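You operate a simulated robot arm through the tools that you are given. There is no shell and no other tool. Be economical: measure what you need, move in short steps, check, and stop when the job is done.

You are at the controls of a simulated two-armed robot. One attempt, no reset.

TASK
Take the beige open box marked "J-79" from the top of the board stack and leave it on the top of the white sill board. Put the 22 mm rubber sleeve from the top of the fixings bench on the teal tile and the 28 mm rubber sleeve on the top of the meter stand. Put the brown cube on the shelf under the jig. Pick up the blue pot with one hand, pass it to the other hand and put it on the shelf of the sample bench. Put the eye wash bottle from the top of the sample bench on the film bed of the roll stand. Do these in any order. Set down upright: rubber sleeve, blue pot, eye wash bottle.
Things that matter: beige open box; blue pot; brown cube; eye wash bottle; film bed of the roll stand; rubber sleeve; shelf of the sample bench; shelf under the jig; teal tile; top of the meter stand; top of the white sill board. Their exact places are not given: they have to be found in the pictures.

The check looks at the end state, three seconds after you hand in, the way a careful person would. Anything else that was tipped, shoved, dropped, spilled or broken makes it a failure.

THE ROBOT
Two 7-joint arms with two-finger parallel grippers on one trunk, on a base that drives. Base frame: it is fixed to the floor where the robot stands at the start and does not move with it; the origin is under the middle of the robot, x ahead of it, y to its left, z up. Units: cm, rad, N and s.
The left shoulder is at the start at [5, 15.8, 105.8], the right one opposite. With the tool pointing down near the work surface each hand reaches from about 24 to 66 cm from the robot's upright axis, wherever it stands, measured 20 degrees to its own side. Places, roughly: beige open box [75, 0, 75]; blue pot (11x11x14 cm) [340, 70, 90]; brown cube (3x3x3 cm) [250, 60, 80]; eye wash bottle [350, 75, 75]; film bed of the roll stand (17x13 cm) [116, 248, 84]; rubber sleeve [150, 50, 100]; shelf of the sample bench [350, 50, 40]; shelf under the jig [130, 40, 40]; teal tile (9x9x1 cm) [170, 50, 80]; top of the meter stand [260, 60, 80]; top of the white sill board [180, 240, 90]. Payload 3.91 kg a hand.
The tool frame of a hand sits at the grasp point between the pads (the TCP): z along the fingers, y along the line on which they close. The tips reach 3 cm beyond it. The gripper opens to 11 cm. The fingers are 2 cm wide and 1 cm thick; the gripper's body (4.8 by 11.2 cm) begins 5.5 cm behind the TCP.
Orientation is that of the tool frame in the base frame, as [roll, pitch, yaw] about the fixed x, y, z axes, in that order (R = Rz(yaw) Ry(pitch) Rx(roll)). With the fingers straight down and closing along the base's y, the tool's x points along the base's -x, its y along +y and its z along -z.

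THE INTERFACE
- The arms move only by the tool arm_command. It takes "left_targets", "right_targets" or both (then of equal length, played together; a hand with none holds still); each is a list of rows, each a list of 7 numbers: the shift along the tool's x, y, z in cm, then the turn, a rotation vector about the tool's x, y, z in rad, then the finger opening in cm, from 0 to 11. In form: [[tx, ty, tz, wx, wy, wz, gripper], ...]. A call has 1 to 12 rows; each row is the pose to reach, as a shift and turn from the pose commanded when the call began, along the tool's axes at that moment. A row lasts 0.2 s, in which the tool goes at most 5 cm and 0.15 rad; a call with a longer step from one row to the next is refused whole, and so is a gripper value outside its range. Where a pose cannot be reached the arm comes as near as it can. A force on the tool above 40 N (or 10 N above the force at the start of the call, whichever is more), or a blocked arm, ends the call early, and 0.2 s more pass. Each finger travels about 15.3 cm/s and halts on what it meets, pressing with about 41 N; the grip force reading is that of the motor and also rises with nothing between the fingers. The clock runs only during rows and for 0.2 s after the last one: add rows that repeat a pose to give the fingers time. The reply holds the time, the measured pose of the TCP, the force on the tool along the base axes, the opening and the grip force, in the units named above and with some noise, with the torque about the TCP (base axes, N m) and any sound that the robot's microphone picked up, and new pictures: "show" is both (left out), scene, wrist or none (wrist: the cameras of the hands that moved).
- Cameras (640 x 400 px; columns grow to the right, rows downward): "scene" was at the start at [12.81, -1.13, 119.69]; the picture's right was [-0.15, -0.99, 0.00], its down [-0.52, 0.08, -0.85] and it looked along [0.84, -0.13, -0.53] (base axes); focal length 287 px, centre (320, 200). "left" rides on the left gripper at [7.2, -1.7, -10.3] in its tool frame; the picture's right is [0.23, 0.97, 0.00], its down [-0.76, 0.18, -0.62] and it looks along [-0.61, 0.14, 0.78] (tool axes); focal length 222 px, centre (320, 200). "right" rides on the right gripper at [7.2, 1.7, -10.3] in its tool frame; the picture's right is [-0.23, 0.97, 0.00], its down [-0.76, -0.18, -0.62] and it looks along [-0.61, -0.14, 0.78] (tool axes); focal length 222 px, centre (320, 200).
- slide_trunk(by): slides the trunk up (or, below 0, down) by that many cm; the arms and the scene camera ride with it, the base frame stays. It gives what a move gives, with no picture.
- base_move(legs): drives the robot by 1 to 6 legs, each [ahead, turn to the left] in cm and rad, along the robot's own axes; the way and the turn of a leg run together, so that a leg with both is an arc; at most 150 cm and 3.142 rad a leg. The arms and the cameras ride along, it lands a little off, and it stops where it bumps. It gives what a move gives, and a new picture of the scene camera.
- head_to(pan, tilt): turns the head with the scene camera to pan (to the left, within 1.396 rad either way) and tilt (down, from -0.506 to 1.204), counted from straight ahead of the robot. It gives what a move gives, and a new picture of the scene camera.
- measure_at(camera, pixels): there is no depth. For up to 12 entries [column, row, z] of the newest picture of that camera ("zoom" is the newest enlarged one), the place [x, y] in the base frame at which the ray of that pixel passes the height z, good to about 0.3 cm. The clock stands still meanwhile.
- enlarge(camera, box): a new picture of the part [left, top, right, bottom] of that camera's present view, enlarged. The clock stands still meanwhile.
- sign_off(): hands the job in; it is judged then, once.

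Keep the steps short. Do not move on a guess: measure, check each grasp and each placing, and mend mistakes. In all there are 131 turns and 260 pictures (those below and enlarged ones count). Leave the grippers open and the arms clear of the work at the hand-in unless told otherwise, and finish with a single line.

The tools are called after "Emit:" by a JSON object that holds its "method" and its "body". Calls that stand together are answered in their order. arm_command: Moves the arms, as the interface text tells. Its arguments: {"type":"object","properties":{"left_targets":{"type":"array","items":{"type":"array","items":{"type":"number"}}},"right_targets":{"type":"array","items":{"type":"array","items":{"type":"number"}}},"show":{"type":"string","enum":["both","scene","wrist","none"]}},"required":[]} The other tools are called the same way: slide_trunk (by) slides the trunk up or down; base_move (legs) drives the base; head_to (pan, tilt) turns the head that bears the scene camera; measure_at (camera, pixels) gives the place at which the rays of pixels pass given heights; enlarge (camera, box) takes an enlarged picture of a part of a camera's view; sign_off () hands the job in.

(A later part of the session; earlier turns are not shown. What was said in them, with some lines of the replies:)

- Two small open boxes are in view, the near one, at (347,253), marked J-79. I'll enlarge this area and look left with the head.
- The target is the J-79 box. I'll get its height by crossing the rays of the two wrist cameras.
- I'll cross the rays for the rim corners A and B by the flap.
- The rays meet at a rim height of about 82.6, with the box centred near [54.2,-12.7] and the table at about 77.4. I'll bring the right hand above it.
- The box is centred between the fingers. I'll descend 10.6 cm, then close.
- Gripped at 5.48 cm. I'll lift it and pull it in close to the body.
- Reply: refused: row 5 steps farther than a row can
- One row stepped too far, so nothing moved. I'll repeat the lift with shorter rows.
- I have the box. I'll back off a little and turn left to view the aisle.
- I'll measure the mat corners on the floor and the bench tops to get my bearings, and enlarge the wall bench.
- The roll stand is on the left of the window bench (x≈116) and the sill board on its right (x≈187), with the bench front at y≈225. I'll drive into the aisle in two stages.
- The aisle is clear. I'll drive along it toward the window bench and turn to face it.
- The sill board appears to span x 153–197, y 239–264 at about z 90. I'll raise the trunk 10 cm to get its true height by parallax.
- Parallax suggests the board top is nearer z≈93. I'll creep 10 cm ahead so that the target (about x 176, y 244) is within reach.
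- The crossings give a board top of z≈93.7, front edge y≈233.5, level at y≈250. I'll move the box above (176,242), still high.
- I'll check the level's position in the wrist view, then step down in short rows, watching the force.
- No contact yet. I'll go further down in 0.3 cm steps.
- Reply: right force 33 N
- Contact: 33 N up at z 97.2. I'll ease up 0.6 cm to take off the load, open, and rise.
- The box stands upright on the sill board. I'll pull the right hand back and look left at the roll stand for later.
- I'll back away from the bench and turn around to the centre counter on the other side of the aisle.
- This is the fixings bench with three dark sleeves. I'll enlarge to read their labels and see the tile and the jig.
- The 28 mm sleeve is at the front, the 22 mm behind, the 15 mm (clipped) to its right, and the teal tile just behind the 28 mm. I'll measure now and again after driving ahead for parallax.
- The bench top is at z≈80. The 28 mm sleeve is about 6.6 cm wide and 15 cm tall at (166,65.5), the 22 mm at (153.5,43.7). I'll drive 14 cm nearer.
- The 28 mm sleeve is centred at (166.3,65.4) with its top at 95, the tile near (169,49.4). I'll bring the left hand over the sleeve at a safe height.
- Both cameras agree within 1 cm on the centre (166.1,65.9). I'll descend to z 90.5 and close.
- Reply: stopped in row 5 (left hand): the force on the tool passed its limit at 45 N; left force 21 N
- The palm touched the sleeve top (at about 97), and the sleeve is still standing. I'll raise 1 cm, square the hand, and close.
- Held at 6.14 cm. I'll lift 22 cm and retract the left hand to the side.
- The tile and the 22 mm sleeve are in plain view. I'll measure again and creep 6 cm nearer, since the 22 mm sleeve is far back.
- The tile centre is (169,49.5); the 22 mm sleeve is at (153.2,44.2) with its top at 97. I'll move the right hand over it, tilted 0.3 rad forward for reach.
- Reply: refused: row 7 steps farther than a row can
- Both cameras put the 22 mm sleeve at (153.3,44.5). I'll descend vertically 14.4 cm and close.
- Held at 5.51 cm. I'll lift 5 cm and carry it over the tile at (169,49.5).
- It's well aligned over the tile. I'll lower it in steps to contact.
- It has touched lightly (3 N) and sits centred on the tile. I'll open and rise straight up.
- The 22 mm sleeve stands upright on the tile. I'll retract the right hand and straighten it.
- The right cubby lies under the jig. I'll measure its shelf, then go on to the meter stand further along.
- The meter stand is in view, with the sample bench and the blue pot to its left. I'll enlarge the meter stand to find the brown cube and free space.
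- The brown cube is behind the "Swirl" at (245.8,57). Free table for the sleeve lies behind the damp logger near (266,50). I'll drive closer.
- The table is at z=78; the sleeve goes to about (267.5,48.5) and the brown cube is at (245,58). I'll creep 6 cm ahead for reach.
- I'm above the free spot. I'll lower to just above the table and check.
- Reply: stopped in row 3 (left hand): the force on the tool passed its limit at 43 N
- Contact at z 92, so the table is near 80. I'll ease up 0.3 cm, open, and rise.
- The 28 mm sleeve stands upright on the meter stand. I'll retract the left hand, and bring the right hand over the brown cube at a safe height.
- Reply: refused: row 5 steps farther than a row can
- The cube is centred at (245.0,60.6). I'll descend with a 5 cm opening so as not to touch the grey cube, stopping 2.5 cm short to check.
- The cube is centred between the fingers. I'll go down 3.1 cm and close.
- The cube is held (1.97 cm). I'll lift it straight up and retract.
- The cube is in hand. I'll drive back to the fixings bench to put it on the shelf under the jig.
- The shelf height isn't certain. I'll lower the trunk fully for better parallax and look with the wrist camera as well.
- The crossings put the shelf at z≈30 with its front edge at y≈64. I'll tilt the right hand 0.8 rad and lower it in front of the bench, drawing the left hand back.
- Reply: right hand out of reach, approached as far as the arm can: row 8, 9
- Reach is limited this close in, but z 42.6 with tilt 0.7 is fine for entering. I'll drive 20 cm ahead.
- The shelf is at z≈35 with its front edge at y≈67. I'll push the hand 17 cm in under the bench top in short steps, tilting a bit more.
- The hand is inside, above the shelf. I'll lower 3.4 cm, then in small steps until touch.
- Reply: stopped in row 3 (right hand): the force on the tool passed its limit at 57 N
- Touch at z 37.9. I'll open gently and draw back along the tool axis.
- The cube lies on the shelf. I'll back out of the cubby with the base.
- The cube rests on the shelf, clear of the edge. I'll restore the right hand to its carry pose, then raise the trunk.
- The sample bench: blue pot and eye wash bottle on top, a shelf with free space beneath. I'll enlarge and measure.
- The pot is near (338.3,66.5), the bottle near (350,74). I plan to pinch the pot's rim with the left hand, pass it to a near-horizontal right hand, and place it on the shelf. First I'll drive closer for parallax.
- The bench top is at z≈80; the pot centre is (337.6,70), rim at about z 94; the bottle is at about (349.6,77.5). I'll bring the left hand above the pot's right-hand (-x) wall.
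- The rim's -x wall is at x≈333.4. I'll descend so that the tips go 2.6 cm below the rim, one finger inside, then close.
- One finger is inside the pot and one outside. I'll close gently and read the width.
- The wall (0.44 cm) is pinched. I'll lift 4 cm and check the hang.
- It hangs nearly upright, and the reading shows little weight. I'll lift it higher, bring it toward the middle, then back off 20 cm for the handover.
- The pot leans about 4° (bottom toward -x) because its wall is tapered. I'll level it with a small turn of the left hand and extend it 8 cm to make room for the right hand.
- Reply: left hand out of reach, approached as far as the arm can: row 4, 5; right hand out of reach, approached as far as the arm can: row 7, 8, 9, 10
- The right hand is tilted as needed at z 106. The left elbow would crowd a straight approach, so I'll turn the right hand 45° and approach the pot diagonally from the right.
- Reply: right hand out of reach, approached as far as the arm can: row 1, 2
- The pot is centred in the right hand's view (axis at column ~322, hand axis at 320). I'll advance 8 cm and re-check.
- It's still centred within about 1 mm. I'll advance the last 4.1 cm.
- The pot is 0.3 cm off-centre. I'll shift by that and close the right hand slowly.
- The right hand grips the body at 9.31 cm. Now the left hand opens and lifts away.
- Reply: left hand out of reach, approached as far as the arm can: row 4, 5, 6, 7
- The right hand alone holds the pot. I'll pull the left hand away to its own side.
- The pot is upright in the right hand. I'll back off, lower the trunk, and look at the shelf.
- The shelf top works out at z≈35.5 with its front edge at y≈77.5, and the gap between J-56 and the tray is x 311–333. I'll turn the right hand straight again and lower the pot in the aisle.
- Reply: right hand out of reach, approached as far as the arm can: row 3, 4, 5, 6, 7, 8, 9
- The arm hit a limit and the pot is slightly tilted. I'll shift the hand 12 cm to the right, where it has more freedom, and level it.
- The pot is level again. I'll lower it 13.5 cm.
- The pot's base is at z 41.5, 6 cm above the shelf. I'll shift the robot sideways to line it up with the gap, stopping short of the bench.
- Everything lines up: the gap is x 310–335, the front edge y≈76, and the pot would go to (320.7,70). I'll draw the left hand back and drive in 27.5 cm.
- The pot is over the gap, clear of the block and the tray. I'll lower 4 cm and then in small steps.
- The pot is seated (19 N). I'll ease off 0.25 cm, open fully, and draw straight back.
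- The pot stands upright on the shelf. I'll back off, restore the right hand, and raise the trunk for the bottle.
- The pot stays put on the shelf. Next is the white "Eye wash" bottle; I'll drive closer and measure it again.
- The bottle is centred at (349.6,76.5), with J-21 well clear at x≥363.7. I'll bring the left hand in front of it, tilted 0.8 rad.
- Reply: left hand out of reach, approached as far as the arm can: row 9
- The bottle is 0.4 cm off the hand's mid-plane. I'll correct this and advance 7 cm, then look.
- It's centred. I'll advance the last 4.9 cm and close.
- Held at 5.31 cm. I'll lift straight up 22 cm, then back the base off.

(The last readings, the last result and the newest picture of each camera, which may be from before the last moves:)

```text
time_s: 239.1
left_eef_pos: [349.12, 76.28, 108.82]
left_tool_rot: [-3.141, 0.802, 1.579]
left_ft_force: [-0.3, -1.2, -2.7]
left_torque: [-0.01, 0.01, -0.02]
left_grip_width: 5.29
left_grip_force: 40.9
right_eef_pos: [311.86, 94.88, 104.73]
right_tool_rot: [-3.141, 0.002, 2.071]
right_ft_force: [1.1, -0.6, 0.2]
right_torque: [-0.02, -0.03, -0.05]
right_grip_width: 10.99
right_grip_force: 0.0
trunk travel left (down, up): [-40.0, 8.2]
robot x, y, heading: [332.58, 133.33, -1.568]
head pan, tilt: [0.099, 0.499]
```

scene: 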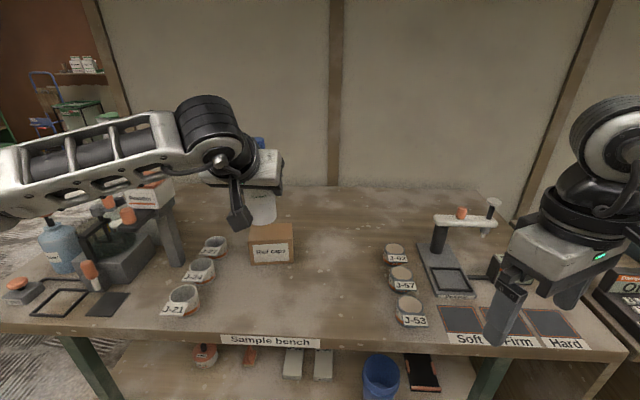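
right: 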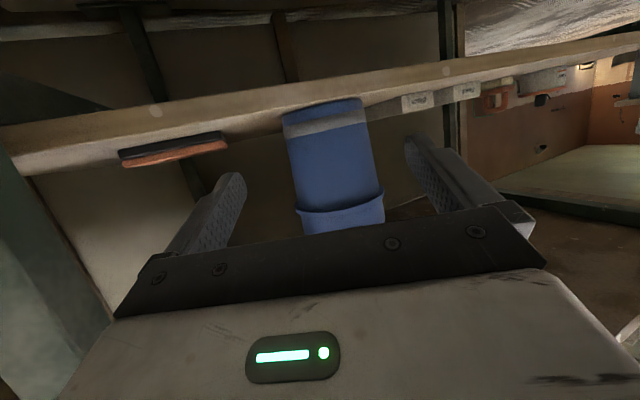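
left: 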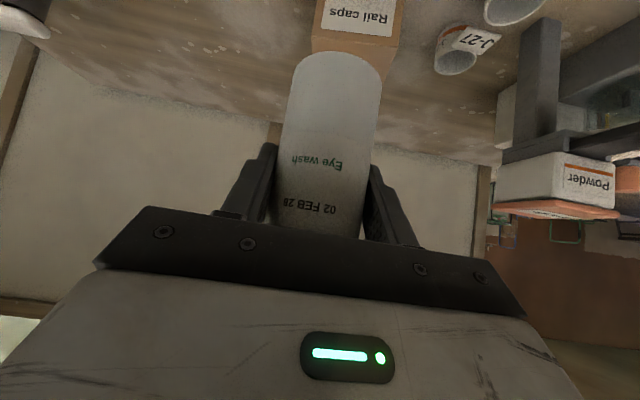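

The bottle is up. I'll drive back along the aisle to the window bench.

Emit:
{"method": "base_move", "body": {"legs": [[-25, 0], [0, -1.57], [150, 0], [50, 0], [0, -1.57]]}}

Emit:
{"method": "head_to", "body": {"pan": 0.3, "tilt": 0.45}}

```text
time_s: 258.3
left_eef_pos: [113.12, 213.98, 108.75]
left_tool_rot: [-3.141, 0.803, -1.558]
left_ft_force: [-0.7, -0.6, -3.6]
left_torque: [0.0, -0.02, 0.02]
left_grip_width: 5.28
left_grip_force: 41.0
right_eef_pos: [150.42, 195.86, 104.67]
right_tool_rot: [3.14, 0.003, -1.061]
right_ft_force: [0.1, -0.2, -0.5]
right_torque: [0.0, 0.0, 0.02]
right_grip_width: 11.01
right_grip_force: 0.0
trunk travel left (down, up): [-40.0, 8.2]
robot x, y, heading: [129.57, 157.59, 1.581]
head pan, tilt: [0.099, 0.499]
```

scene: 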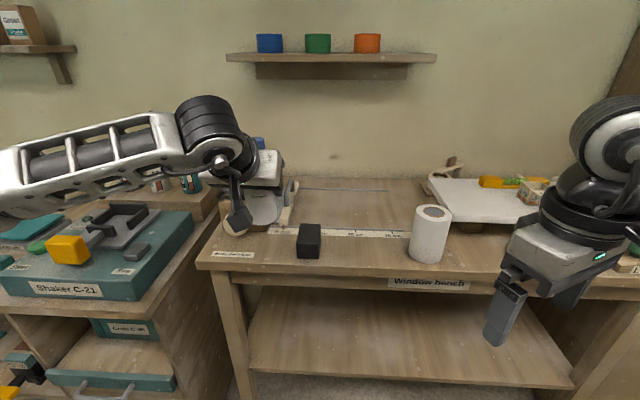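

```text
time_s: 259.0
left_eef_pos: [113.03, 213.96, 108.76]
left_tool_rot: [3.142, 0.804, -1.557]
left_ft_force: [0.3, -0.1, -3.0]
left_torque: [-0.04, -0.01, -0.02]
left_grip_width: 5.27
left_grip_force: 41.3
right_eef_pos: [150.43, 195.67, 104.71]
right_tool_rot: [3.141, 0.003, -1.062]
right_ft_force: [0.3, -0.4, 0.6]
right_torque: [0.01, 0.0, -0.01]
right_grip_width: 10.99
right_grip_force: 0.1
trunk travel left (down, up): [-40.0, 8.2]
robot x, y, heading: [129.85, 157.77, 1.576]
head pan, tilt: [0.3, 0.45]
```

scene: 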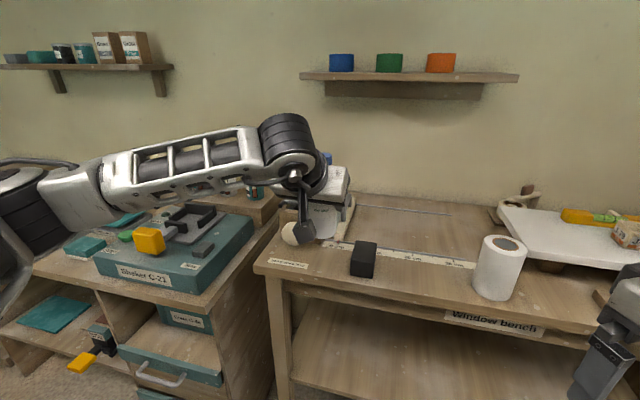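

The hand hides the roll stand. I'll shift the left hand 16 cm to the left to see it.

Emit:
{"method": "arm_command", "body": {"left_targets": [[0, 4, 0, 0, 0, 0, 4.5], [0, 8, 0, 0, 0, 0, 4.5], [0, 12, 0, 0, 0, 0, 4.5], [0, 16, 0, 0, 0, 0, 4.5]], "show": "both"}}

Emit:
{"method": "enlarge", "body": {"camera": "scene", "box": [230, 150, 400, 280]}}

```text
time_s: 260.0
left_eef_pos: [97.06, 213.79, 108.73]
left_tool_rot: [-3.141, 0.801, -1.555]
left_ft_force: [0.5, -0.2, -2.8]
left_torque: [0.03, 0.03, 0.04]
left_grip_width: 5.27
left_grip_force: 41.2
right_eef_pos: [150.43, 195.69, 104.8]
right_tool_rot: [-3.14, 0.005, -1.061]
right_ft_force: [0.1, -0.6, -0.5]
right_torque: [0.04, -0.02, -0.03]
right_grip_width: 11.0
right_grip_force: 0.0
trunk travel left (down, up): [-40.0, 8.2]
robot x, y, heading: [129.52, 157.37, 1.577]
head pan, tilt: [0.3, 0.45]
```

scene: 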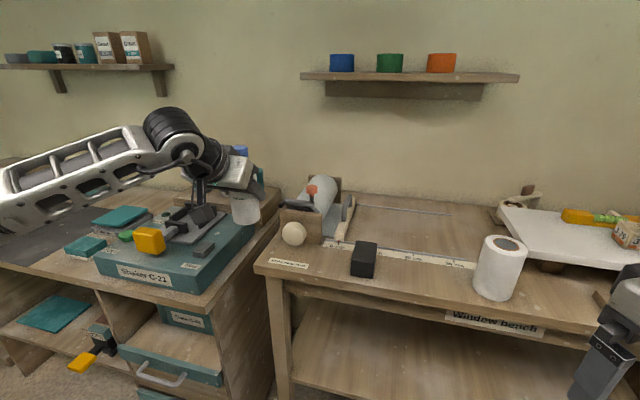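
left: 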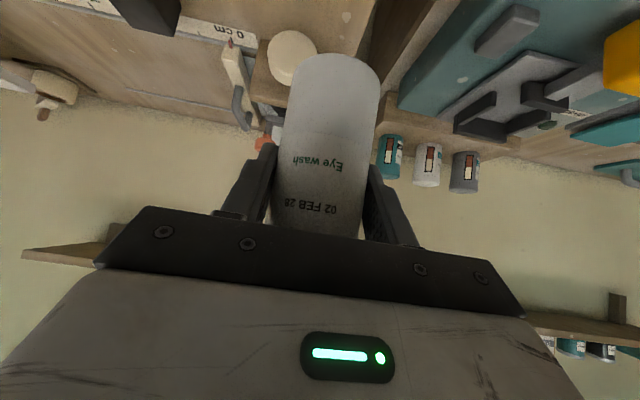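

```text
3.08 times, centred on (315, 215) of scene
```

zoom: 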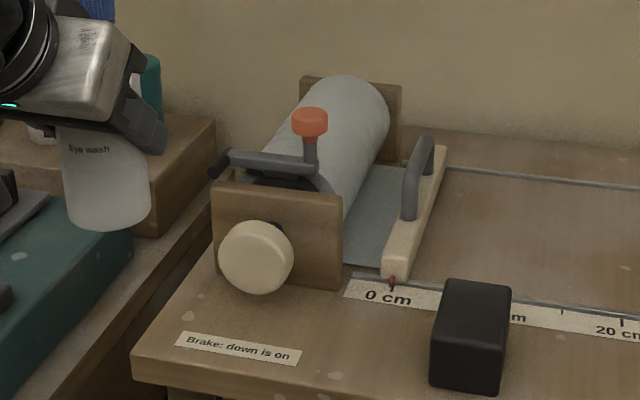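

The roll lies front-to-back, and the film bed is the grey strip between the roll and the cutter bar. I'll measure it, and drive closer for a better view.

Emit:
{"method": "measure_at", "body": {"camera": "zoom", "pixels": [[346, 270, 84], [383, 270, 84], [405, 165, 84], [370, 165, 84], [410, 280, 82], [140, 355, 80], [215, 250, 84], [340, 290, 84], [345, 195, 92]]}}

Emit:
{"method": "base_move", "body": {"legs": [[24, 0]]}}

Emit:
{"method": "head_to", "body": {"pan": 0.25, "tilt": 0.7}}

Emit:
{"method": "enlarge", "body": {"camera": "scene", "box": [220, 120, 400, 270]}}

```text
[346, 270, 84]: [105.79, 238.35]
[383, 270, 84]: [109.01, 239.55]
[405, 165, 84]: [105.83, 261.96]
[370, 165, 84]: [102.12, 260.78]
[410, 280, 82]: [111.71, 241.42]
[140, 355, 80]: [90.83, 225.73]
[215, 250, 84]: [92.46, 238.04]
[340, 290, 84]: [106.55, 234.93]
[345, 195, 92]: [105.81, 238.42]
```

```text
time_s: 261.8
left_eef_pos: [97.12, 237.75, 108.79]
left_tool_rot: [-3.14, 0.806, -1.559]
left_ft_force: [0.4, 0.0, -2.9]
left_torque: [-0.02, 0.03, -0.01]
left_grip_width: 5.29
left_grip_force: 40.9
right_eef_pos: [150.3, 219.67, 104.69]
right_tool_rot: [3.14, 0.003, -1.063]
right_ft_force: [0.0, -0.1, -0.3]
right_torque: [-0.03, -0.02, 0.03]
right_grip_width: 11.0
right_grip_force: 0.0
trunk travel left (down, up): [-40.0, 8.2]
robot x, y, heading: [129.35, 181.33, 1.579]
head pan, tilt: [0.3, 0.45]
```

scene: 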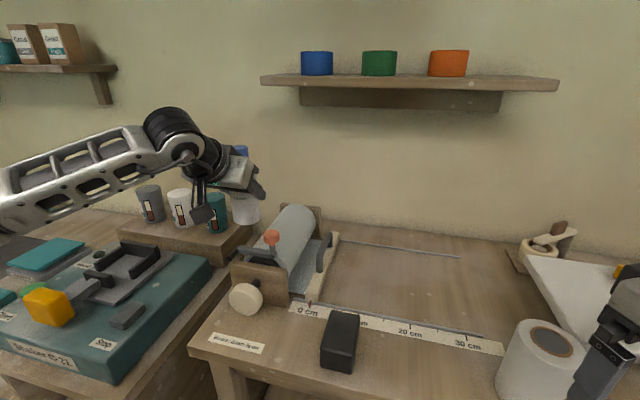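

```text
time_s: 262.6
left_eef_pos: [96.96, 237.76, 108.82]
left_tool_rot: [3.141, 0.804, -1.558]
left_ft_force: [0.0, 0.0, -2.5]
left_torque: [-0.02, -0.07, 0.0]
left_grip_width: 5.27
left_grip_force: 41.2
right_eef_pos: [150.36, 219.67, 104.75]
right_tool_rot: [-3.141, 0.004, -1.063]
right_ft_force: [-0.1, -0.8, 0.9]
right_torque: [-0.01, -0.02, -0.01]
right_grip_width: 11.03
right_grip_force: 0.1
trunk travel left (down, up): [-40.0, 8.2]
robot x, y, heading: [129.55, 181.58, 1.58]
head pan, tilt: [0.25, 0.7]
```

scene: 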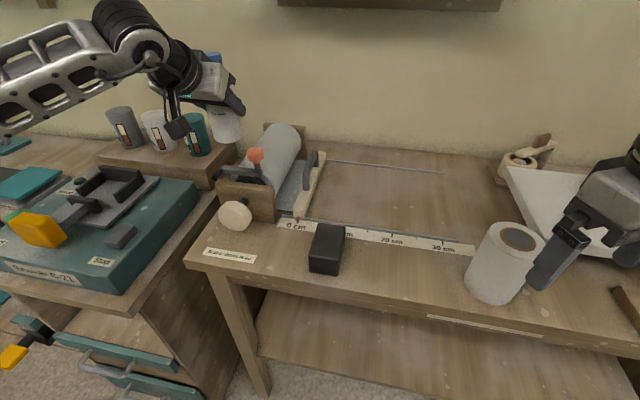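

```text
2.67 times, centred on (310, 195) of scene
```

zoom: 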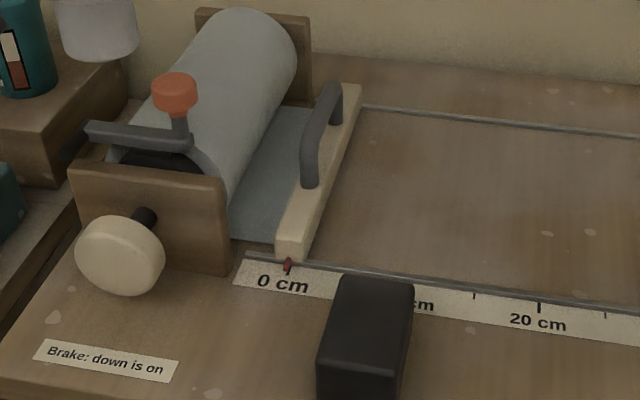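

Emit:
{"method": "measure_at", "body": {"camera": "zoom", "pixels": [[230, 236, 81], [276, 244, 81], [230, 236, 84], [276, 244, 84], [312, 112, 81], [288, 112, 81], [305, 260, 82], [360, 90, 82], [288, 268, 81], [540, 305, 81], [228, 275, 80], [90, 250, 80]]}}

```text
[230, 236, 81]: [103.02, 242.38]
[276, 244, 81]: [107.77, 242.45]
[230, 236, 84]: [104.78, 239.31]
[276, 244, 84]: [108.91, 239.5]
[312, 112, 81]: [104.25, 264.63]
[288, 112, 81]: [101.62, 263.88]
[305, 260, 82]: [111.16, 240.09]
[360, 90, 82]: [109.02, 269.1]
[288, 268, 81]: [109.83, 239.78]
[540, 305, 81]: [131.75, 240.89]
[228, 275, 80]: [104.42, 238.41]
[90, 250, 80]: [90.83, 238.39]
```

The strip seems only 4–5 cm wide from here. I'll bring the right hand over as a downward camera to see the bed properly.

Emit:
{"method": "arm_command", "body": {"right_targets": [[-3.3, 2.7, -1.5, 0, 0, 0, 11], [-6.6, 5.5, -3, 0, 0, 0, 11], [-9.9, 8.2, -4.5, 0, 0, 0, 11], [-13.2, 11, -6, 0, 0, 0, 11], [-16.5, 13.8, -7.5, 0, 0, 0, 11], [-19.8, 16.5, -7.5, 0, 0, 0, 11], [-22.9, 19.3, -7.5, 0, 0, 0, 11], [-22.9, 19.3, -7.5, 0, 0, 0, 11]], "show": "wrist"}}

```text
time_s: 264.4
left_eef_pos: [96.94, 237.65, 108.8]
left_tool_rot: [3.141, 0.802, -1.561]
left_ft_force: [-0.3, -0.6, -4.2]
left_torque: [0.0, -0.01, 0.0]
left_grip_width: 5.27
left_grip_force: 41.1
right_eef_pos: [122.31, 230.15, 112.17]
right_tool_rot: [-3.139, 0.003, -1.063]
right_ft_force: [0.3, -1.3, -0.6]
right_torque: [-0.01, 0.02, -0.01]
right_grip_width: 11.01
right_grip_force: 0.1
trunk travel left (down, up): [-40.0, 8.2]
robot x, y, heading: [129.67, 180.98, 1.579]
head pan, tilt: [0.25, 0.7]
```

right: 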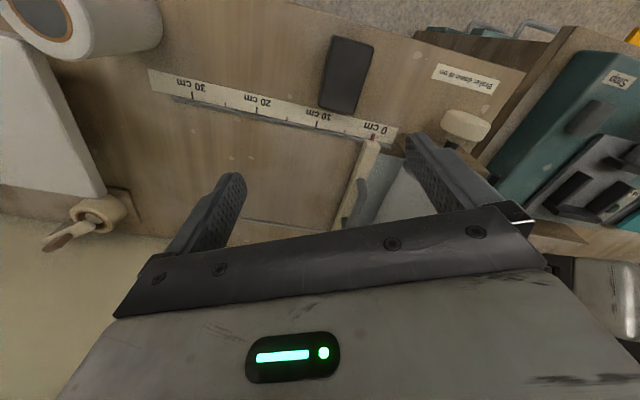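

Emit:
{"method": "measure_at", "body": {"camera": "right", "pixels": [[372, 137, 82], [172, 96, 82], [372, 137, 85], [172, 96, 85], [405, 150, 84], [378, 150, 84]]}}

Emit:
{"method": "arm_command", "body": {"right_targets": [[2, 2.5, 0, 0, 0, 0, 11], [5, 4.5, 0, 0, 0, 0, 11], [8, 6, 0, 0, 0, 0, 11], [8, 6, 0, 0, 0, 0, 11]], "show": "wrist"}}

Emit:
{"method": "enlarge", "body": {"camera": "right", "box": [260, 60, 460, 220]}}

```text
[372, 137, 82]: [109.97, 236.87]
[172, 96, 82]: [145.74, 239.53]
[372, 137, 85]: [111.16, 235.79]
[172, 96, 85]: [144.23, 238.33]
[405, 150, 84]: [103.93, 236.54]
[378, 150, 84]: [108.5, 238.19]
```

```text
time_s: 265.4
left_eef_pos: [96.99, 237.67, 108.86]
left_tool_rot: [3.14, 0.802, -1.559]
left_ft_force: [0.7, -0.4, -1.9]
left_torque: [0.01, -0.02, -0.01]
left_grip_width: 5.28
left_grip_force: 41.0
right_eef_pos: [121.14, 220.05, 112.34]
right_tool_rot: [3.141, 0.002, -1.065]
right_ft_force: [-0.1, 0.9, 0.4]
right_torque: [0.02, 0.02, 0.0]
right_grip_width: 10.98
right_grip_force: 0.1
trunk travel left (down, up): [-40.0, 8.2]
robot x, y, heading: [129.73, 181.64, 1.576]
head pan, tilt: [0.25, 0.7]
```

right: 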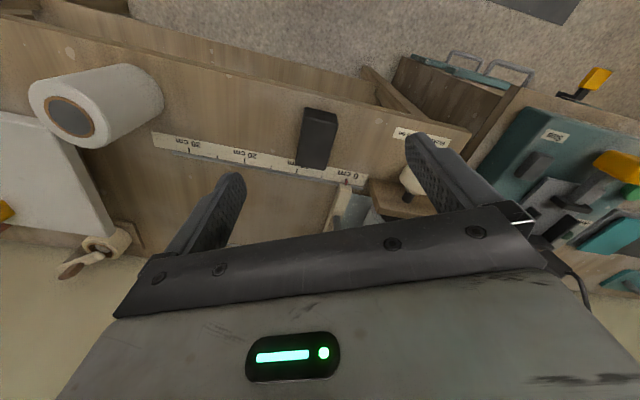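

```text
2.50 times, centred on (360, 140) of right
```

zoom: 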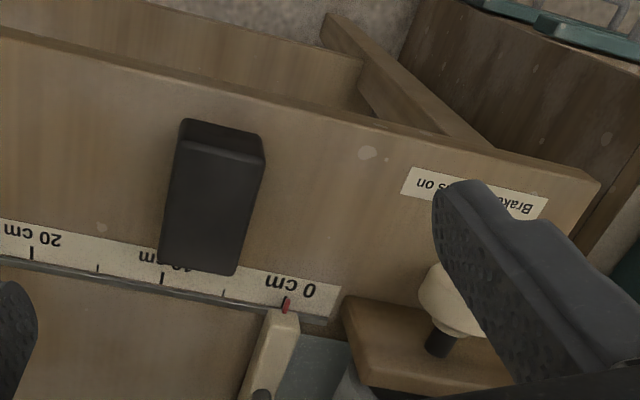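

I need a better look at what the bed is. I'll move the right hand further forward and higher, and enlarge.

Emit:
{"method": "arm_command", "body": {"right_targets": [[-3.5, -2.8, -2, 0, 0, 0, 11], [-7, -5.6, -4, 0, 0, 0, 11], [-10.5, -8.4, -6, 0, 0, 0, 11], [-14.3, -11.3, -7, 0, 0, 0, 11], [-14.3, -11.3, -7, 0, 0, 0, 11]], "show": "none"}}

Emit:
{"method": "enlarge", "body": {"camera": "right", "box": [100, 0, 480, 237]}}

Emit:
{"method": "head_to", "body": {"pan": 0.15, "tilt": 0.65}}

Emit:
{"method": "enlarge", "body": {"camera": "scene", "box": [190, 120, 470, 290]}}

```text
time_s: 266.6
left_eef_pos: [96.93, 237.73, 108.72]
left_tool_rot: [3.141, 0.803, -1.557]
left_ft_force: [-0.4, 0.6, -2.6]
left_torque: [-0.04, 0.0, 0.02]
left_grip_width: 5.26
left_grip_force: 40.9
right_eef_pos: [124.12, 233.44, 117.99]
right_tool_rot: [-3.139, 0.004, -1.063]
right_ft_force: [-0.7, 0.3, 0.2]
right_torque: [-0.03, -0.03, -0.01]
right_grip_width: 10.99
right_grip_force: 0.2
right hand out of reach, approached as far as the arm can: row 3, 4, 5
trunk travel left (down, up): [-40.0, 8.2]
robot x, y, heading: [129.25, 181.49, 1.581]
head pan, tilt: [0.25, 0.7]
```

```text
1.68 times, centred on (290, 118) of right
```

zoom: 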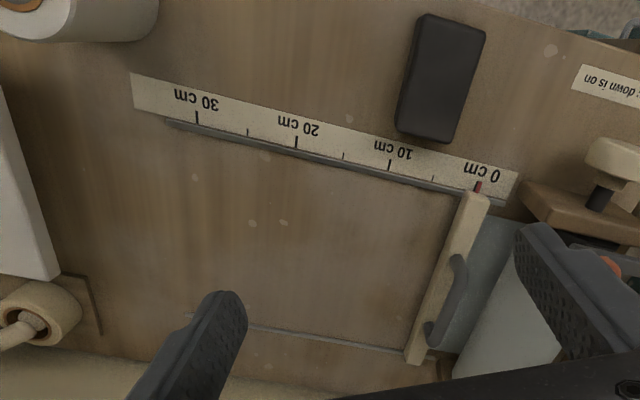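

```text
time_s: 267.2
left_eef_pos: [97.05, 237.73, 108.79]
left_tool_rot: [-3.141, 0.804, -1.561]
left_ft_force: [0.7, -0.3, -2.4]
left_torque: [0.01, -0.02, 0.0]
left_grip_width: 5.25
left_grip_force: 41.4
right_eef_pos: [124.15, 233.5, 117.8]
right_tool_rot: [3.141, 0.002, -1.062]
right_ft_force: [0.4, -0.1, 0.6]
right_torque: [-0.02, 0.01, 0.02]
right_grip_width: 11.0
right_grip_force: 0.0
trunk travel left (down, up): [-40.0, 8.2]
robot x, y, heading: [129.49, 181.63, 1.581]
head pan, tilt: [0.15, 0.649]
```

scene: 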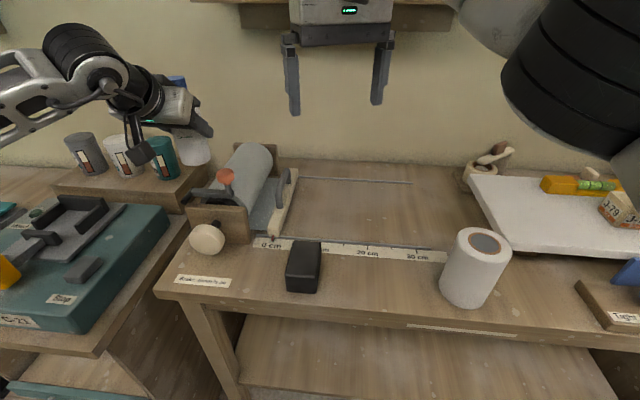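

```text
2.29 times, centred on (330, 205) of scene
```

zoom: 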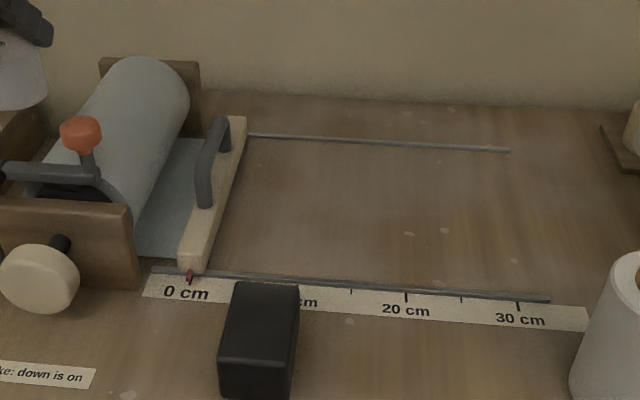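

The bar slides on rails along the ruler; film is drawn over the surface between the rails. I need its height, so I'll cross-measure ruler and rail points from both cameras.

Emit:
{"method": "measure_at", "body": {"camera": "zoom", "pixels": [[518, 306, 80], [518, 306, 84], [406, 296, 80], [406, 296, 84], [510, 150, 80], [510, 150, 84], [550, 299, 80], [550, 299, 84], [136, 245, 80], [136, 245, 84], [180, 256, 80], [180, 256, 84]]}}

Emit:
{"method": "arm_command", "body": {"right_targets": [[0, 0, 0, 0, 0, 0, 11]], "show": "wrist"}}

Emit:
{"method": "measure_at", "body": {"camera": "right", "pixels": [[216.8, 69.2, 80], [216.8, 69.2, 84], [276.3, 85.9, 80], [276.3, 85.9, 84], [211.4, 187, 80], [211.4, 187, 84], [199.5, 71, 80], [199.5, 71, 84]]}}

```text
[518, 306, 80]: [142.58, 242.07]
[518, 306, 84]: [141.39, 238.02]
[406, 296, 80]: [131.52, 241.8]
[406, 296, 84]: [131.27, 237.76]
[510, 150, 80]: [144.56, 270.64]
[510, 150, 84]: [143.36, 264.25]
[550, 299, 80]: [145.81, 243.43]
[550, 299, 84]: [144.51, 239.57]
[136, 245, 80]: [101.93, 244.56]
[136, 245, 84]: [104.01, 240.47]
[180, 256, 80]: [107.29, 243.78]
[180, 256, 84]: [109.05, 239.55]
```

```text
time_s: 267.6
left_eef_pos: [97.1, 237.77, 108.67]
left_tool_rot: [3.14, 0.803, -1.56]
left_ft_force: [0.2, -0.1, -3.1]
left_torque: [0.0, -0.01, 0.0]
left_grip_width: 5.28
left_grip_force: 41.1
right_eef_pos: [124.17, 233.46, 117.87]
right_tool_rot: [-3.141, 0.001, -1.062]
right_ft_force: [-0.8, 0.6, 0.3]
right_torque: [-0.01, -0.02, -0.01]
right_grip_width: 11.0
right_grip_force: 0.1
trunk travel left (down, up): [-40.0, 8.2]
robot x, y, heading: [129.43, 180.89, 1.577]
head pan, tilt: [0.15, 0.649]
```

right: 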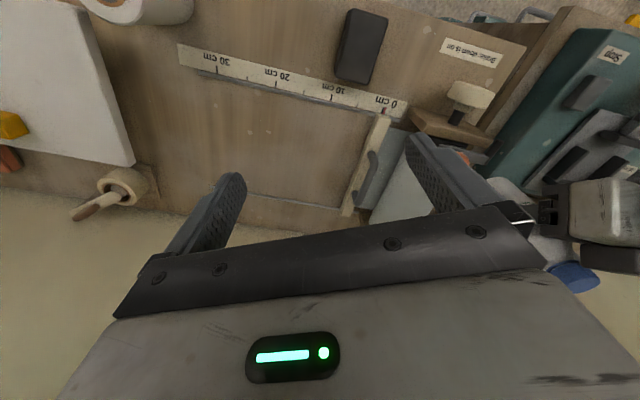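

```text
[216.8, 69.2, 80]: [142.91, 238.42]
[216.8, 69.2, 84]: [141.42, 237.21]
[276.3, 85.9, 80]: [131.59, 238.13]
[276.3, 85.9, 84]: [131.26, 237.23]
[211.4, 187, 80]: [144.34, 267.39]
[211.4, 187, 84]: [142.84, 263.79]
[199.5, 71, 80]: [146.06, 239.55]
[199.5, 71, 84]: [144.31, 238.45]
```

Both cameras give the bench surface at z≈84.7. A 13×17 cm bed starting right of the bar and behind the front rail has its centre at about (116.5,248), which matches the given place, so I'll aim for (118.3,248). First the right hand gets clear.

Emit:
{"method": "arm_command", "body": {"right_targets": [[3.6, -2.2, 0, 0, 0, 0, 11], [7.2, -4.5, 0, 0, 0, 0, 11], [10.8, -6.8, 0, 0, 0, 0, 11], [14.4, -9.1, 1, 0, 0, 0, 11], [18, -11.4, 2, 0, 0, 0, 11], [21.5, -13.6, 3, 0, 0, 0, 11], [24.9, -15.9, 4, 0, 0, 0, 11]], "left_targets": [[-1.4, 0, -1.4, 0, 0, 0, 4.5], [-2.9, 0, -2.8, 0, 0, 0, 4.5], [-2.9, 0, -2.8, 0, 0, 0, 4.5], [-2.9, 0, -2.8, 0, 0, 0, 4.5], [-2.9, 0, -2.8, 0, 0, 0, 4.5], [-2.9, 0, -2.8, 0, 0, 0, 4.5], [-2.9, 0, -2.8, 0, 0, 0, 4.5]], "show": "none"}}

Emit:
{"method": "arm_command", "body": {"left_targets": [[0, -4, 0, 0, 0, 0, 4.5], [0, -8, 0, 0, 0, 0, 4.5], [-1, -12, 1, 0, 0, 0, 4.5], [-3, -15.5, 3, 0, 0, 0, 4.5], [-5, -18.5, 5, 0, 0, 0, 4.5], [-7, -21.4, 7.2, 0, 0, 0, 4.5], [-7, -21.4, 7.2, 0, 0, 0, 4.5]]}}

```text
time_s: 269.2
left_eef_pos: [96.97, 237.71, 112.77]
left_tool_rot: [3.141, 0.805, -1.56]
left_ft_force: [0.3, 0.3, -2.9]
left_torque: [0.01, 0.01, -0.02]
left_grip_width: 5.25
left_grip_force: 41.0
right_eef_pos: [150.07, 219.27, 113.98]
right_tool_rot: [3.141, 0.005, -1.063]
right_ft_force: [-0.9, 0.0, 0.6]
right_torque: [-0.03, 0.0, 0.07]
right_grip_width: 10.99
right_grip_force: 0.1
trunk travel left (down, up): [-40.0, 8.2]
robot x, y, heading: [129.7, 181.44, 1.577]
head pan, tilt: [0.15, 0.649]
```

```text
time_s: 270.8
left_eef_pos: [117.93, 247.93, 112.84]
left_tool_rot: [3.141, 0.803, -1.561]
left_ft_force: [-1.1, 0.5, -2.6]
left_torque: [-0.03, -0.04, 0.0]
left_grip_width: 5.28
left_grip_force: 40.9
right_eef_pos: [149.92, 219.43, 113.79]
right_tool_rot: [3.141, 0.003, -1.063]
right_ft_force: [0.3, 0.4, 0.0]
right_torque: [0.02, 0.02, -0.02]
right_grip_width: 10.98
right_grip_force: 0.1
trunk travel left (down, up): [-40.0, 8.2]
robot x, y, heading: [129.56, 181.06, 1.581]
head pan, tilt: [0.15, 0.649]
```

scene: 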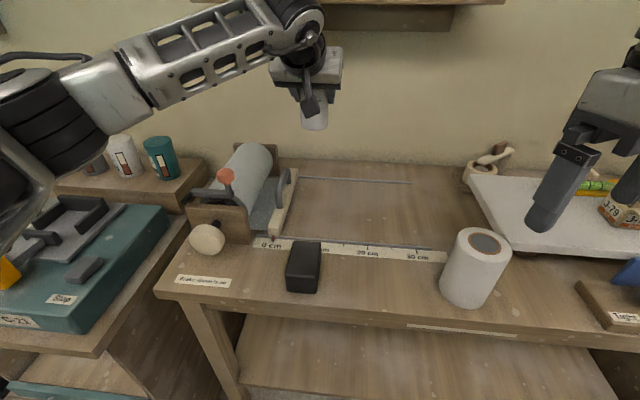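
left: 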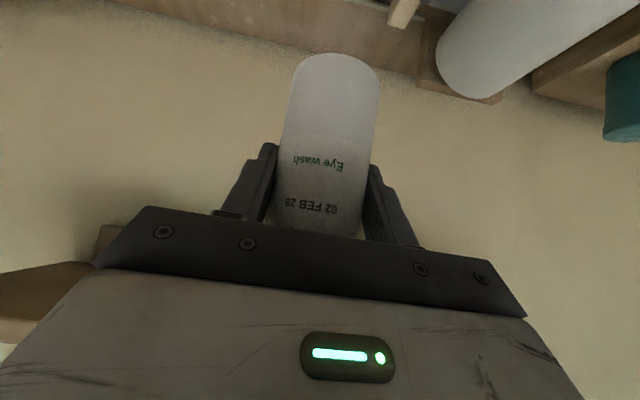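

I'm above the bed. I'll lower 18 cm, going 2.5 cm further back to keep the wrist camera clear of the black block.

Emit:
{"method": "arm_command", "body": {"left_targets": [[0.9, -0.2, 4.3, 0, 0, 0, 4.5], [3.4, -0.4, 6.8, 0, 0, 0, 4.5], [5.9, -0.4, 9.3, 0, 0, 0, 4.5], [8.5, -0.4, 11.8, 0, 0, 0, 4.5], [11.2, -0.4, 14.3, 0, 0, 0, 4.5], [11.2, -0.4, 14.3, 0, 0, 0, 4.5]]}}

Emit:
{"method": "enlarge", "body": {"camera": "scene", "box": [220, 130, 400, 270]}}

```text
time_s: 272.2
left_eef_pos: [118.64, 250.6, 94.73]
left_tool_rot: [3.142, 0.805, -1.558]
left_ft_force: [0.5, -0.3, -2.7]
left_torque: [-0.02, -0.01, -0.02]
left_grip_width: 5.29
left_grip_force: 40.9
right_eef_pos: [149.95, 219.45, 113.86]
right_tool_rot: [3.14, 0.004, -1.063]
right_ft_force: [0.1, -0.9, 0.3]
right_torque: [0.01, -0.02, -0.02]
right_grip_width: 11.01
right_grip_force: 0.0
trunk travel left (down, up): [-40.0, 8.2]
robot x, y, heading: [129.74, 181.41, 1.583]
head pan, tilt: [0.15, 0.649]
```

scene: 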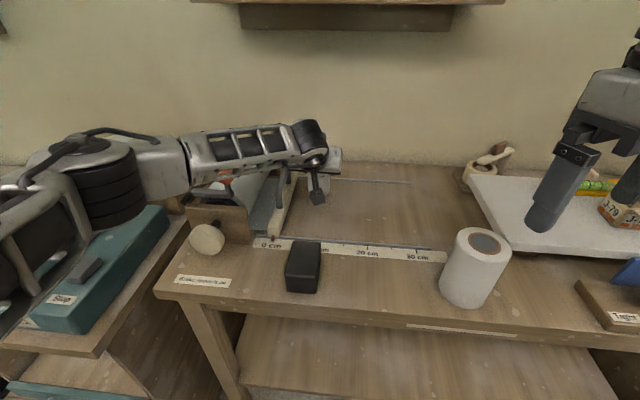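
left: 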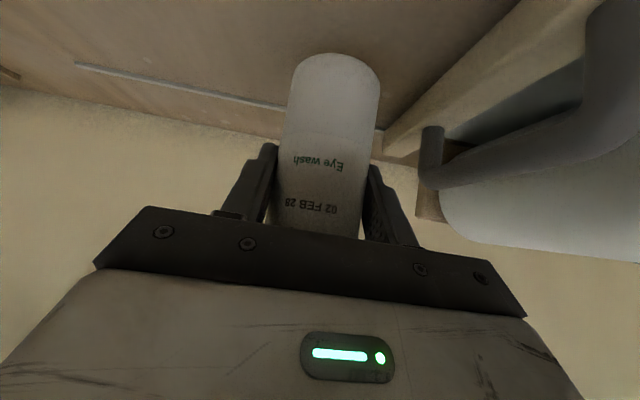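

```text
2.86 times, centred on (310, 200) of scene
```

zoom: 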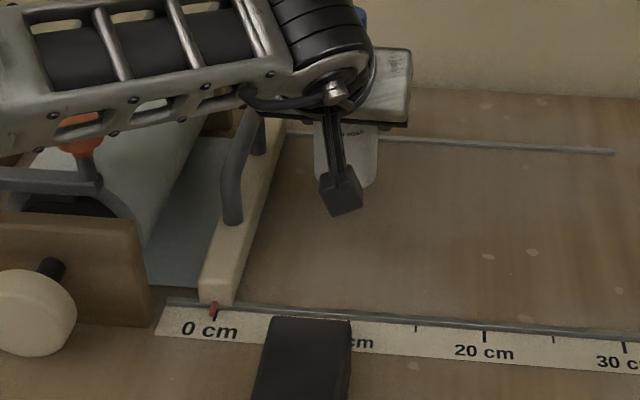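

The forearm passes over the roll stand. I'll check the brake knob's height before going lower.

Emit:
{"method": "measure_at", "body": {"camera": "zoom", "pixels": [[80, 120, 94], [80, 120, 98], [80, 120, 102], [85, 150, 92], [30, 70, 105], [30, 145, 105], [130, 130, 105]]}}

Emit:
{"method": "enlarge", "body": {"camera": "right", "box": [0, 0, 640, 400]}}

```text
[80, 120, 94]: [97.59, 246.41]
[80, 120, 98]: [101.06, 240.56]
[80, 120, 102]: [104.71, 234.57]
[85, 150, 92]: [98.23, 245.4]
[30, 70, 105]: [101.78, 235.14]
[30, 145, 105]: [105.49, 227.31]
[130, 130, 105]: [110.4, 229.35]
```

```text
1.00 times, centred on (320, 200) of right (not enlarged: the box is as wide or as high as the picture)
```

zoom: 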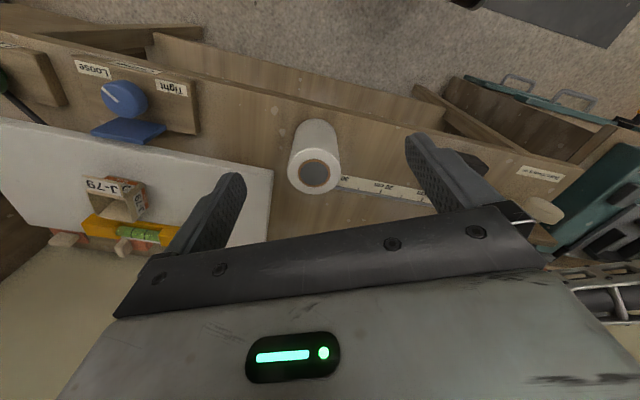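

The knob is at z≈95, y≈245; the forearm is higher and nearer to me, so it's safe. I'll lower in small steps to contact.

Emit:
{"method": "arm_command", "body": {"left_targets": [[0.9, 0, 0.87, 0, 0, 0, 4.5], [1.65, 0, 1.6, 0, 0, 0, 4.5], [1.95, 0, 1.88, 0, 0, 0, 4.5], [2.2, 0, 2.1, 0, 0, 0, 4.5]], "show": "wrist"}}

```text
time_s: 273.2
left_eef_pos: [118.63, 250.62, 91.99]
left_tool_rot: [-3.141, 0.807, -1.558]
left_ft_force: [-0.4, -0.9, 2.9]
left_torque: [0.14, 0.04, 0.03]
left_grip_width: 5.28
left_grip_force: 41.0
right_eef_pos: [149.99, 219.39, 113.93]
right_tool_rot: [-3.141, 0.004, -1.062]
right_ft_force: [-0.5, 0.6, -0.1]
right_torque: [-0.01, -0.03, -0.01]
right_grip_width: 11.0
right_grip_force: 0.0
trunk travel left (down, up): [-40.0, 8.2]
robot x, y, heading: [129.4, 181.42, 1.574]
head pan, tilt: [0.15, 0.649]
```

left: 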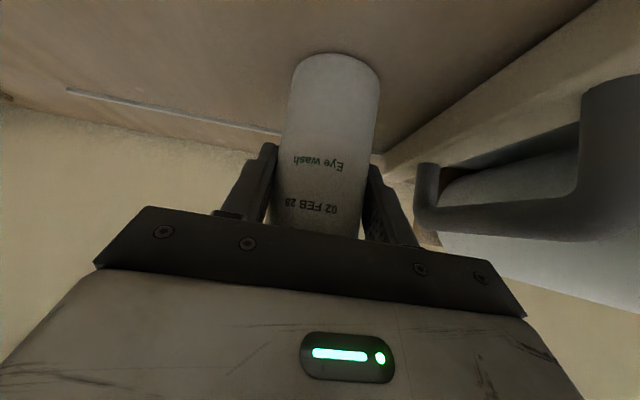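

Contact (the load went from -2.7 to +2.9 N). I'll open to 7 cm and withdraw straight back.

Emit:
{"method": "arm_command", "body": {"left_targets": [[0, 0, 0, 0, 0, 0, 5.8], [0, 0, 0, 0, 0, 0, 6.6], [0, 0, 0, 0, 0, 0, 7.2], [0, 0, 0, 0, 0, 0, 7.2], [1.4, 0, -1.45, 0, 0, 0, 7.2], [3.5, 0, -3.6, 0, 0, 0, 7.2], [5.6, 0, -5.8, 0, 0, 0, 7.2], [7.3, 0, -10.2, 0, 0, 0, 7.2], [7.3, 0, -14.5, 0, 0, 0, 7.2]]}}

```text
time_s: 275.2
left_eef_pos: [118.78, 234.82, 96.9]
left_tool_rot: [3.141, 0.804, -1.56]
left_ft_force: [-0.4, 0.3, 0.6]
left_torque: [-0.01, -0.01, 0.02]
left_grip_width: 7.22
left_grip_force: 0.0
right_eef_pos: [149.93, 219.39, 113.91]
right_tool_rot: [-3.141, 0.004, -1.063]
right_ft_force: [0.8, 0.2, -0.3]
right_torque: [-0.01, 0.03, -0.01]
right_grip_width: 10.98
right_grip_force: 0.1
trunk travel left (down, up): [-40.0, 8.2]
robot x, y, heading: [129.82, 181.53, 1.58]
head pan, tilt: [0.15, 0.649]
```

scene: 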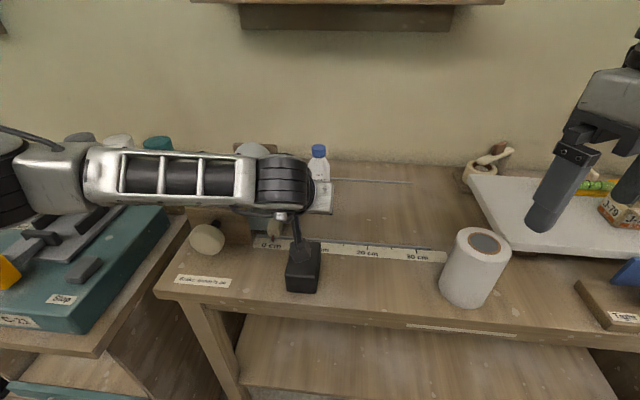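
left: 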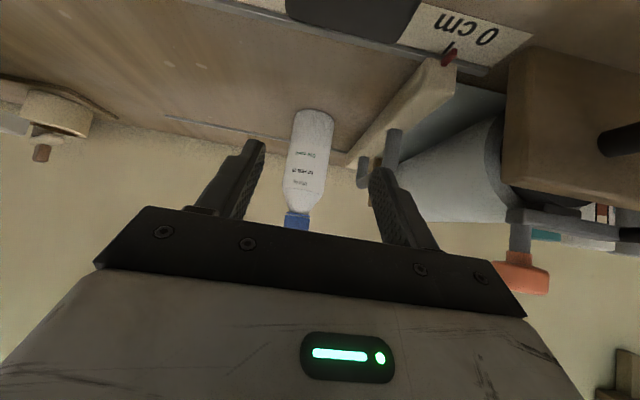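

The bottle stands upright on the bed. I'll raise the left hand, back away, and check.

Emit:
{"method": "arm_command", "body": {"left_targets": [[-2, 0, -2.5, 0, 0, 0, 9], [-4.5, 0, -5.5, 0, 0, 0, 11], [-7, 0, -8.5, 0, 0, 0, 11]], "show": "none"}}

Emit:
{"method": "base_move", "body": {"legs": [[-40, 0]]}}

Emit:
{"method": "enlarge", "body": {"camera": "scene", "box": [180, 60, 620, 300]}}

```text
time_s: 276.0
left_eef_pos: [118.94, 233.69, 107.84]
left_tool_rot: [3.141, 0.801, -1.56]
left_ft_force: [-0.5, -0.9, 0.1]
left_torque: [0.0, 0.0, -0.01]
left_grip_width: 11.01
left_grip_force: 0.0
right_eef_pos: [149.91, 219.39, 113.9]
right_tool_rot: [-3.141, 0.003, -1.063]
right_ft_force: [-0.5, -0.3, 0.0]
right_torque: [0.0, -0.04, 0.01]
right_grip_width: 10.99
right_grip_force: 0.0
trunk travel left (down, up): [-40.0, 8.2]
robot x, y, heading: [129.52, 181.51, 1.578]
head pan, tilt: [0.15, 0.649]
```

```text
time_s: 278.5
left_eef_pos: [119.32, 193.9, 107.64]
left_tool_rot: [-3.141, 0.806, -1.559]
left_ft_force: [-0.2, -0.4, -0.6]
left_torque: [-0.03, 0.04, 0.04]
left_grip_width: 11.01
left_grip_force: 0.1
right_eef_pos: [150.32, 179.52, 113.87]
right_tool_rot: [-3.14, 0.004, -1.064]
right_ft_force: [0.3, 0.9, 0.0]
right_torque: [0.0, -0.03, -0.01]
right_grip_width: 11.0
right_grip_force: 0.1
trunk travel left (down, up): [-40.0, 8.2]
robot x, y, heading: [129.94, 141.22, 1.579]
head pan, tilt: [0.15, 0.649]
```

scene: 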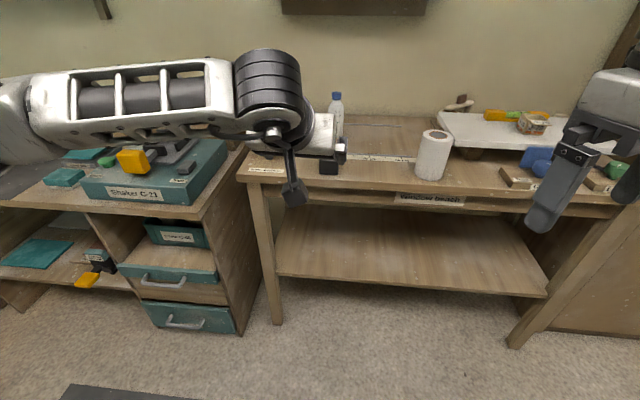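

```text
1.45 times, centred on (400, 180) of scene
```

zoom: 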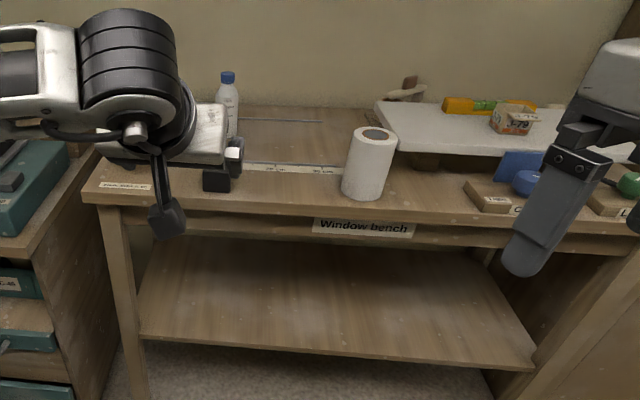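

I'll move the left hand aside for a last clear look at the roll stand and the bottle.

Emit:
{"method": "arm_command", "body": {"left_targets": [[0, 4, 0, 0, 0, 0, 11], [0, 8, 0, 0, 0, 0, 11], [0, 12, 0, 0, 0, 0, 11], [0, 16, 0, 0, 0, 0, 11], [0, 20, 0, 0, 0, 0, 11]], "show": "none"}}

Emit:
{"method": "head_to", "body": {"pan": 0.1, "tilt": 0.45}}

Emit:
{"method": "enlarge", "body": {"camera": "scene", "box": [210, 130, 400, 260]}}

```text
time_s: 279.7
left_eef_pos: [99.23, 193.52, 107.76]
left_tool_rot: [3.141, 0.803, -1.561]
left_ft_force: [-0.7, 0.3, -0.3]
left_torque: [-0.01, 0.02, 0.02]
left_grip_width: 11.0
left_grip_force: 0.1
right_eef_pos: [150.32, 179.52, 113.89]
right_tool_rot: [-3.14, 0.005, -1.065]
right_ft_force: [0.5, 1.0, -0.9]
right_torque: [0.01, -0.02, 0.0]
right_grip_width: 11.01
right_grip_force: 0.0
trunk travel left (down, up): [-40.0, 8.2]
robot x, y, heading: [130.05, 141.38, 1.578]
head pan, tilt: [0.15, 0.649]
```

```text
time_s: 280.4
left_eef_pos: [99.05, 193.52, 107.91]
left_tool_rot: [-3.14, 0.804, -1.56]
left_ft_force: [0.2, -0.2, -0.1]
left_torque: [0.03, 0.0, 0.01]
left_grip_width: 10.99
left_grip_force: 0.1
right_eef_pos: [150.26, 179.62, 113.88]
right_tool_rot: [-3.141, 0.003, -1.065]
right_ft_force: [-0.5, -0.7, -0.6]
right_torque: [-0.01, 0.0, 0.0]
right_grip_width: 10.97
right_grip_force: 0.1
trunk travel left (down, up): [-40.0, 8.2]
robot x, y, heading: [129.83, 141.59, 1.576]
head pan, tilt: [0.099, 0.45]
```

scene: 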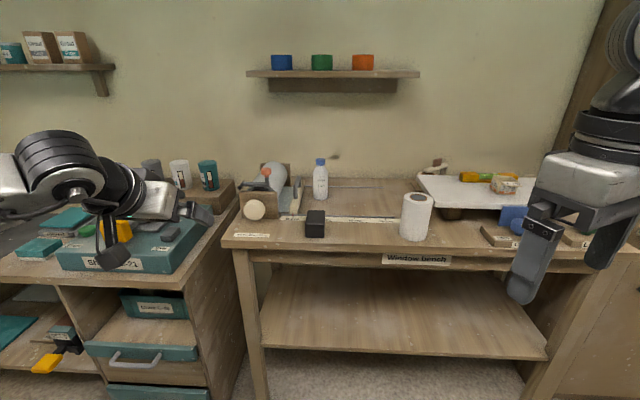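

```text
3.08 times, centred on (305, 195) of scene
```

zoom: 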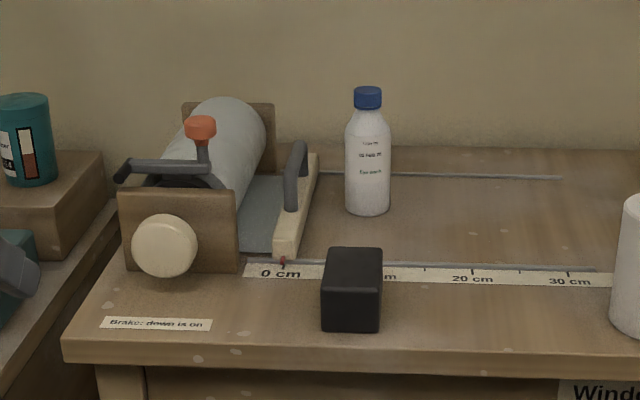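

All six placements have been seen in place, upright where asked, with the grippers open and the arms clear of the work. I'm handing in.

Emit:
{"method": "sign_off", "body": {}}

```text
The job is handed in.
```

All six items are placed and the job is handed in; the one uncertainty is the eye wash bottle, which stands between the rails just right of the cutter bar, the spot I took as the film bed from the given place and size.
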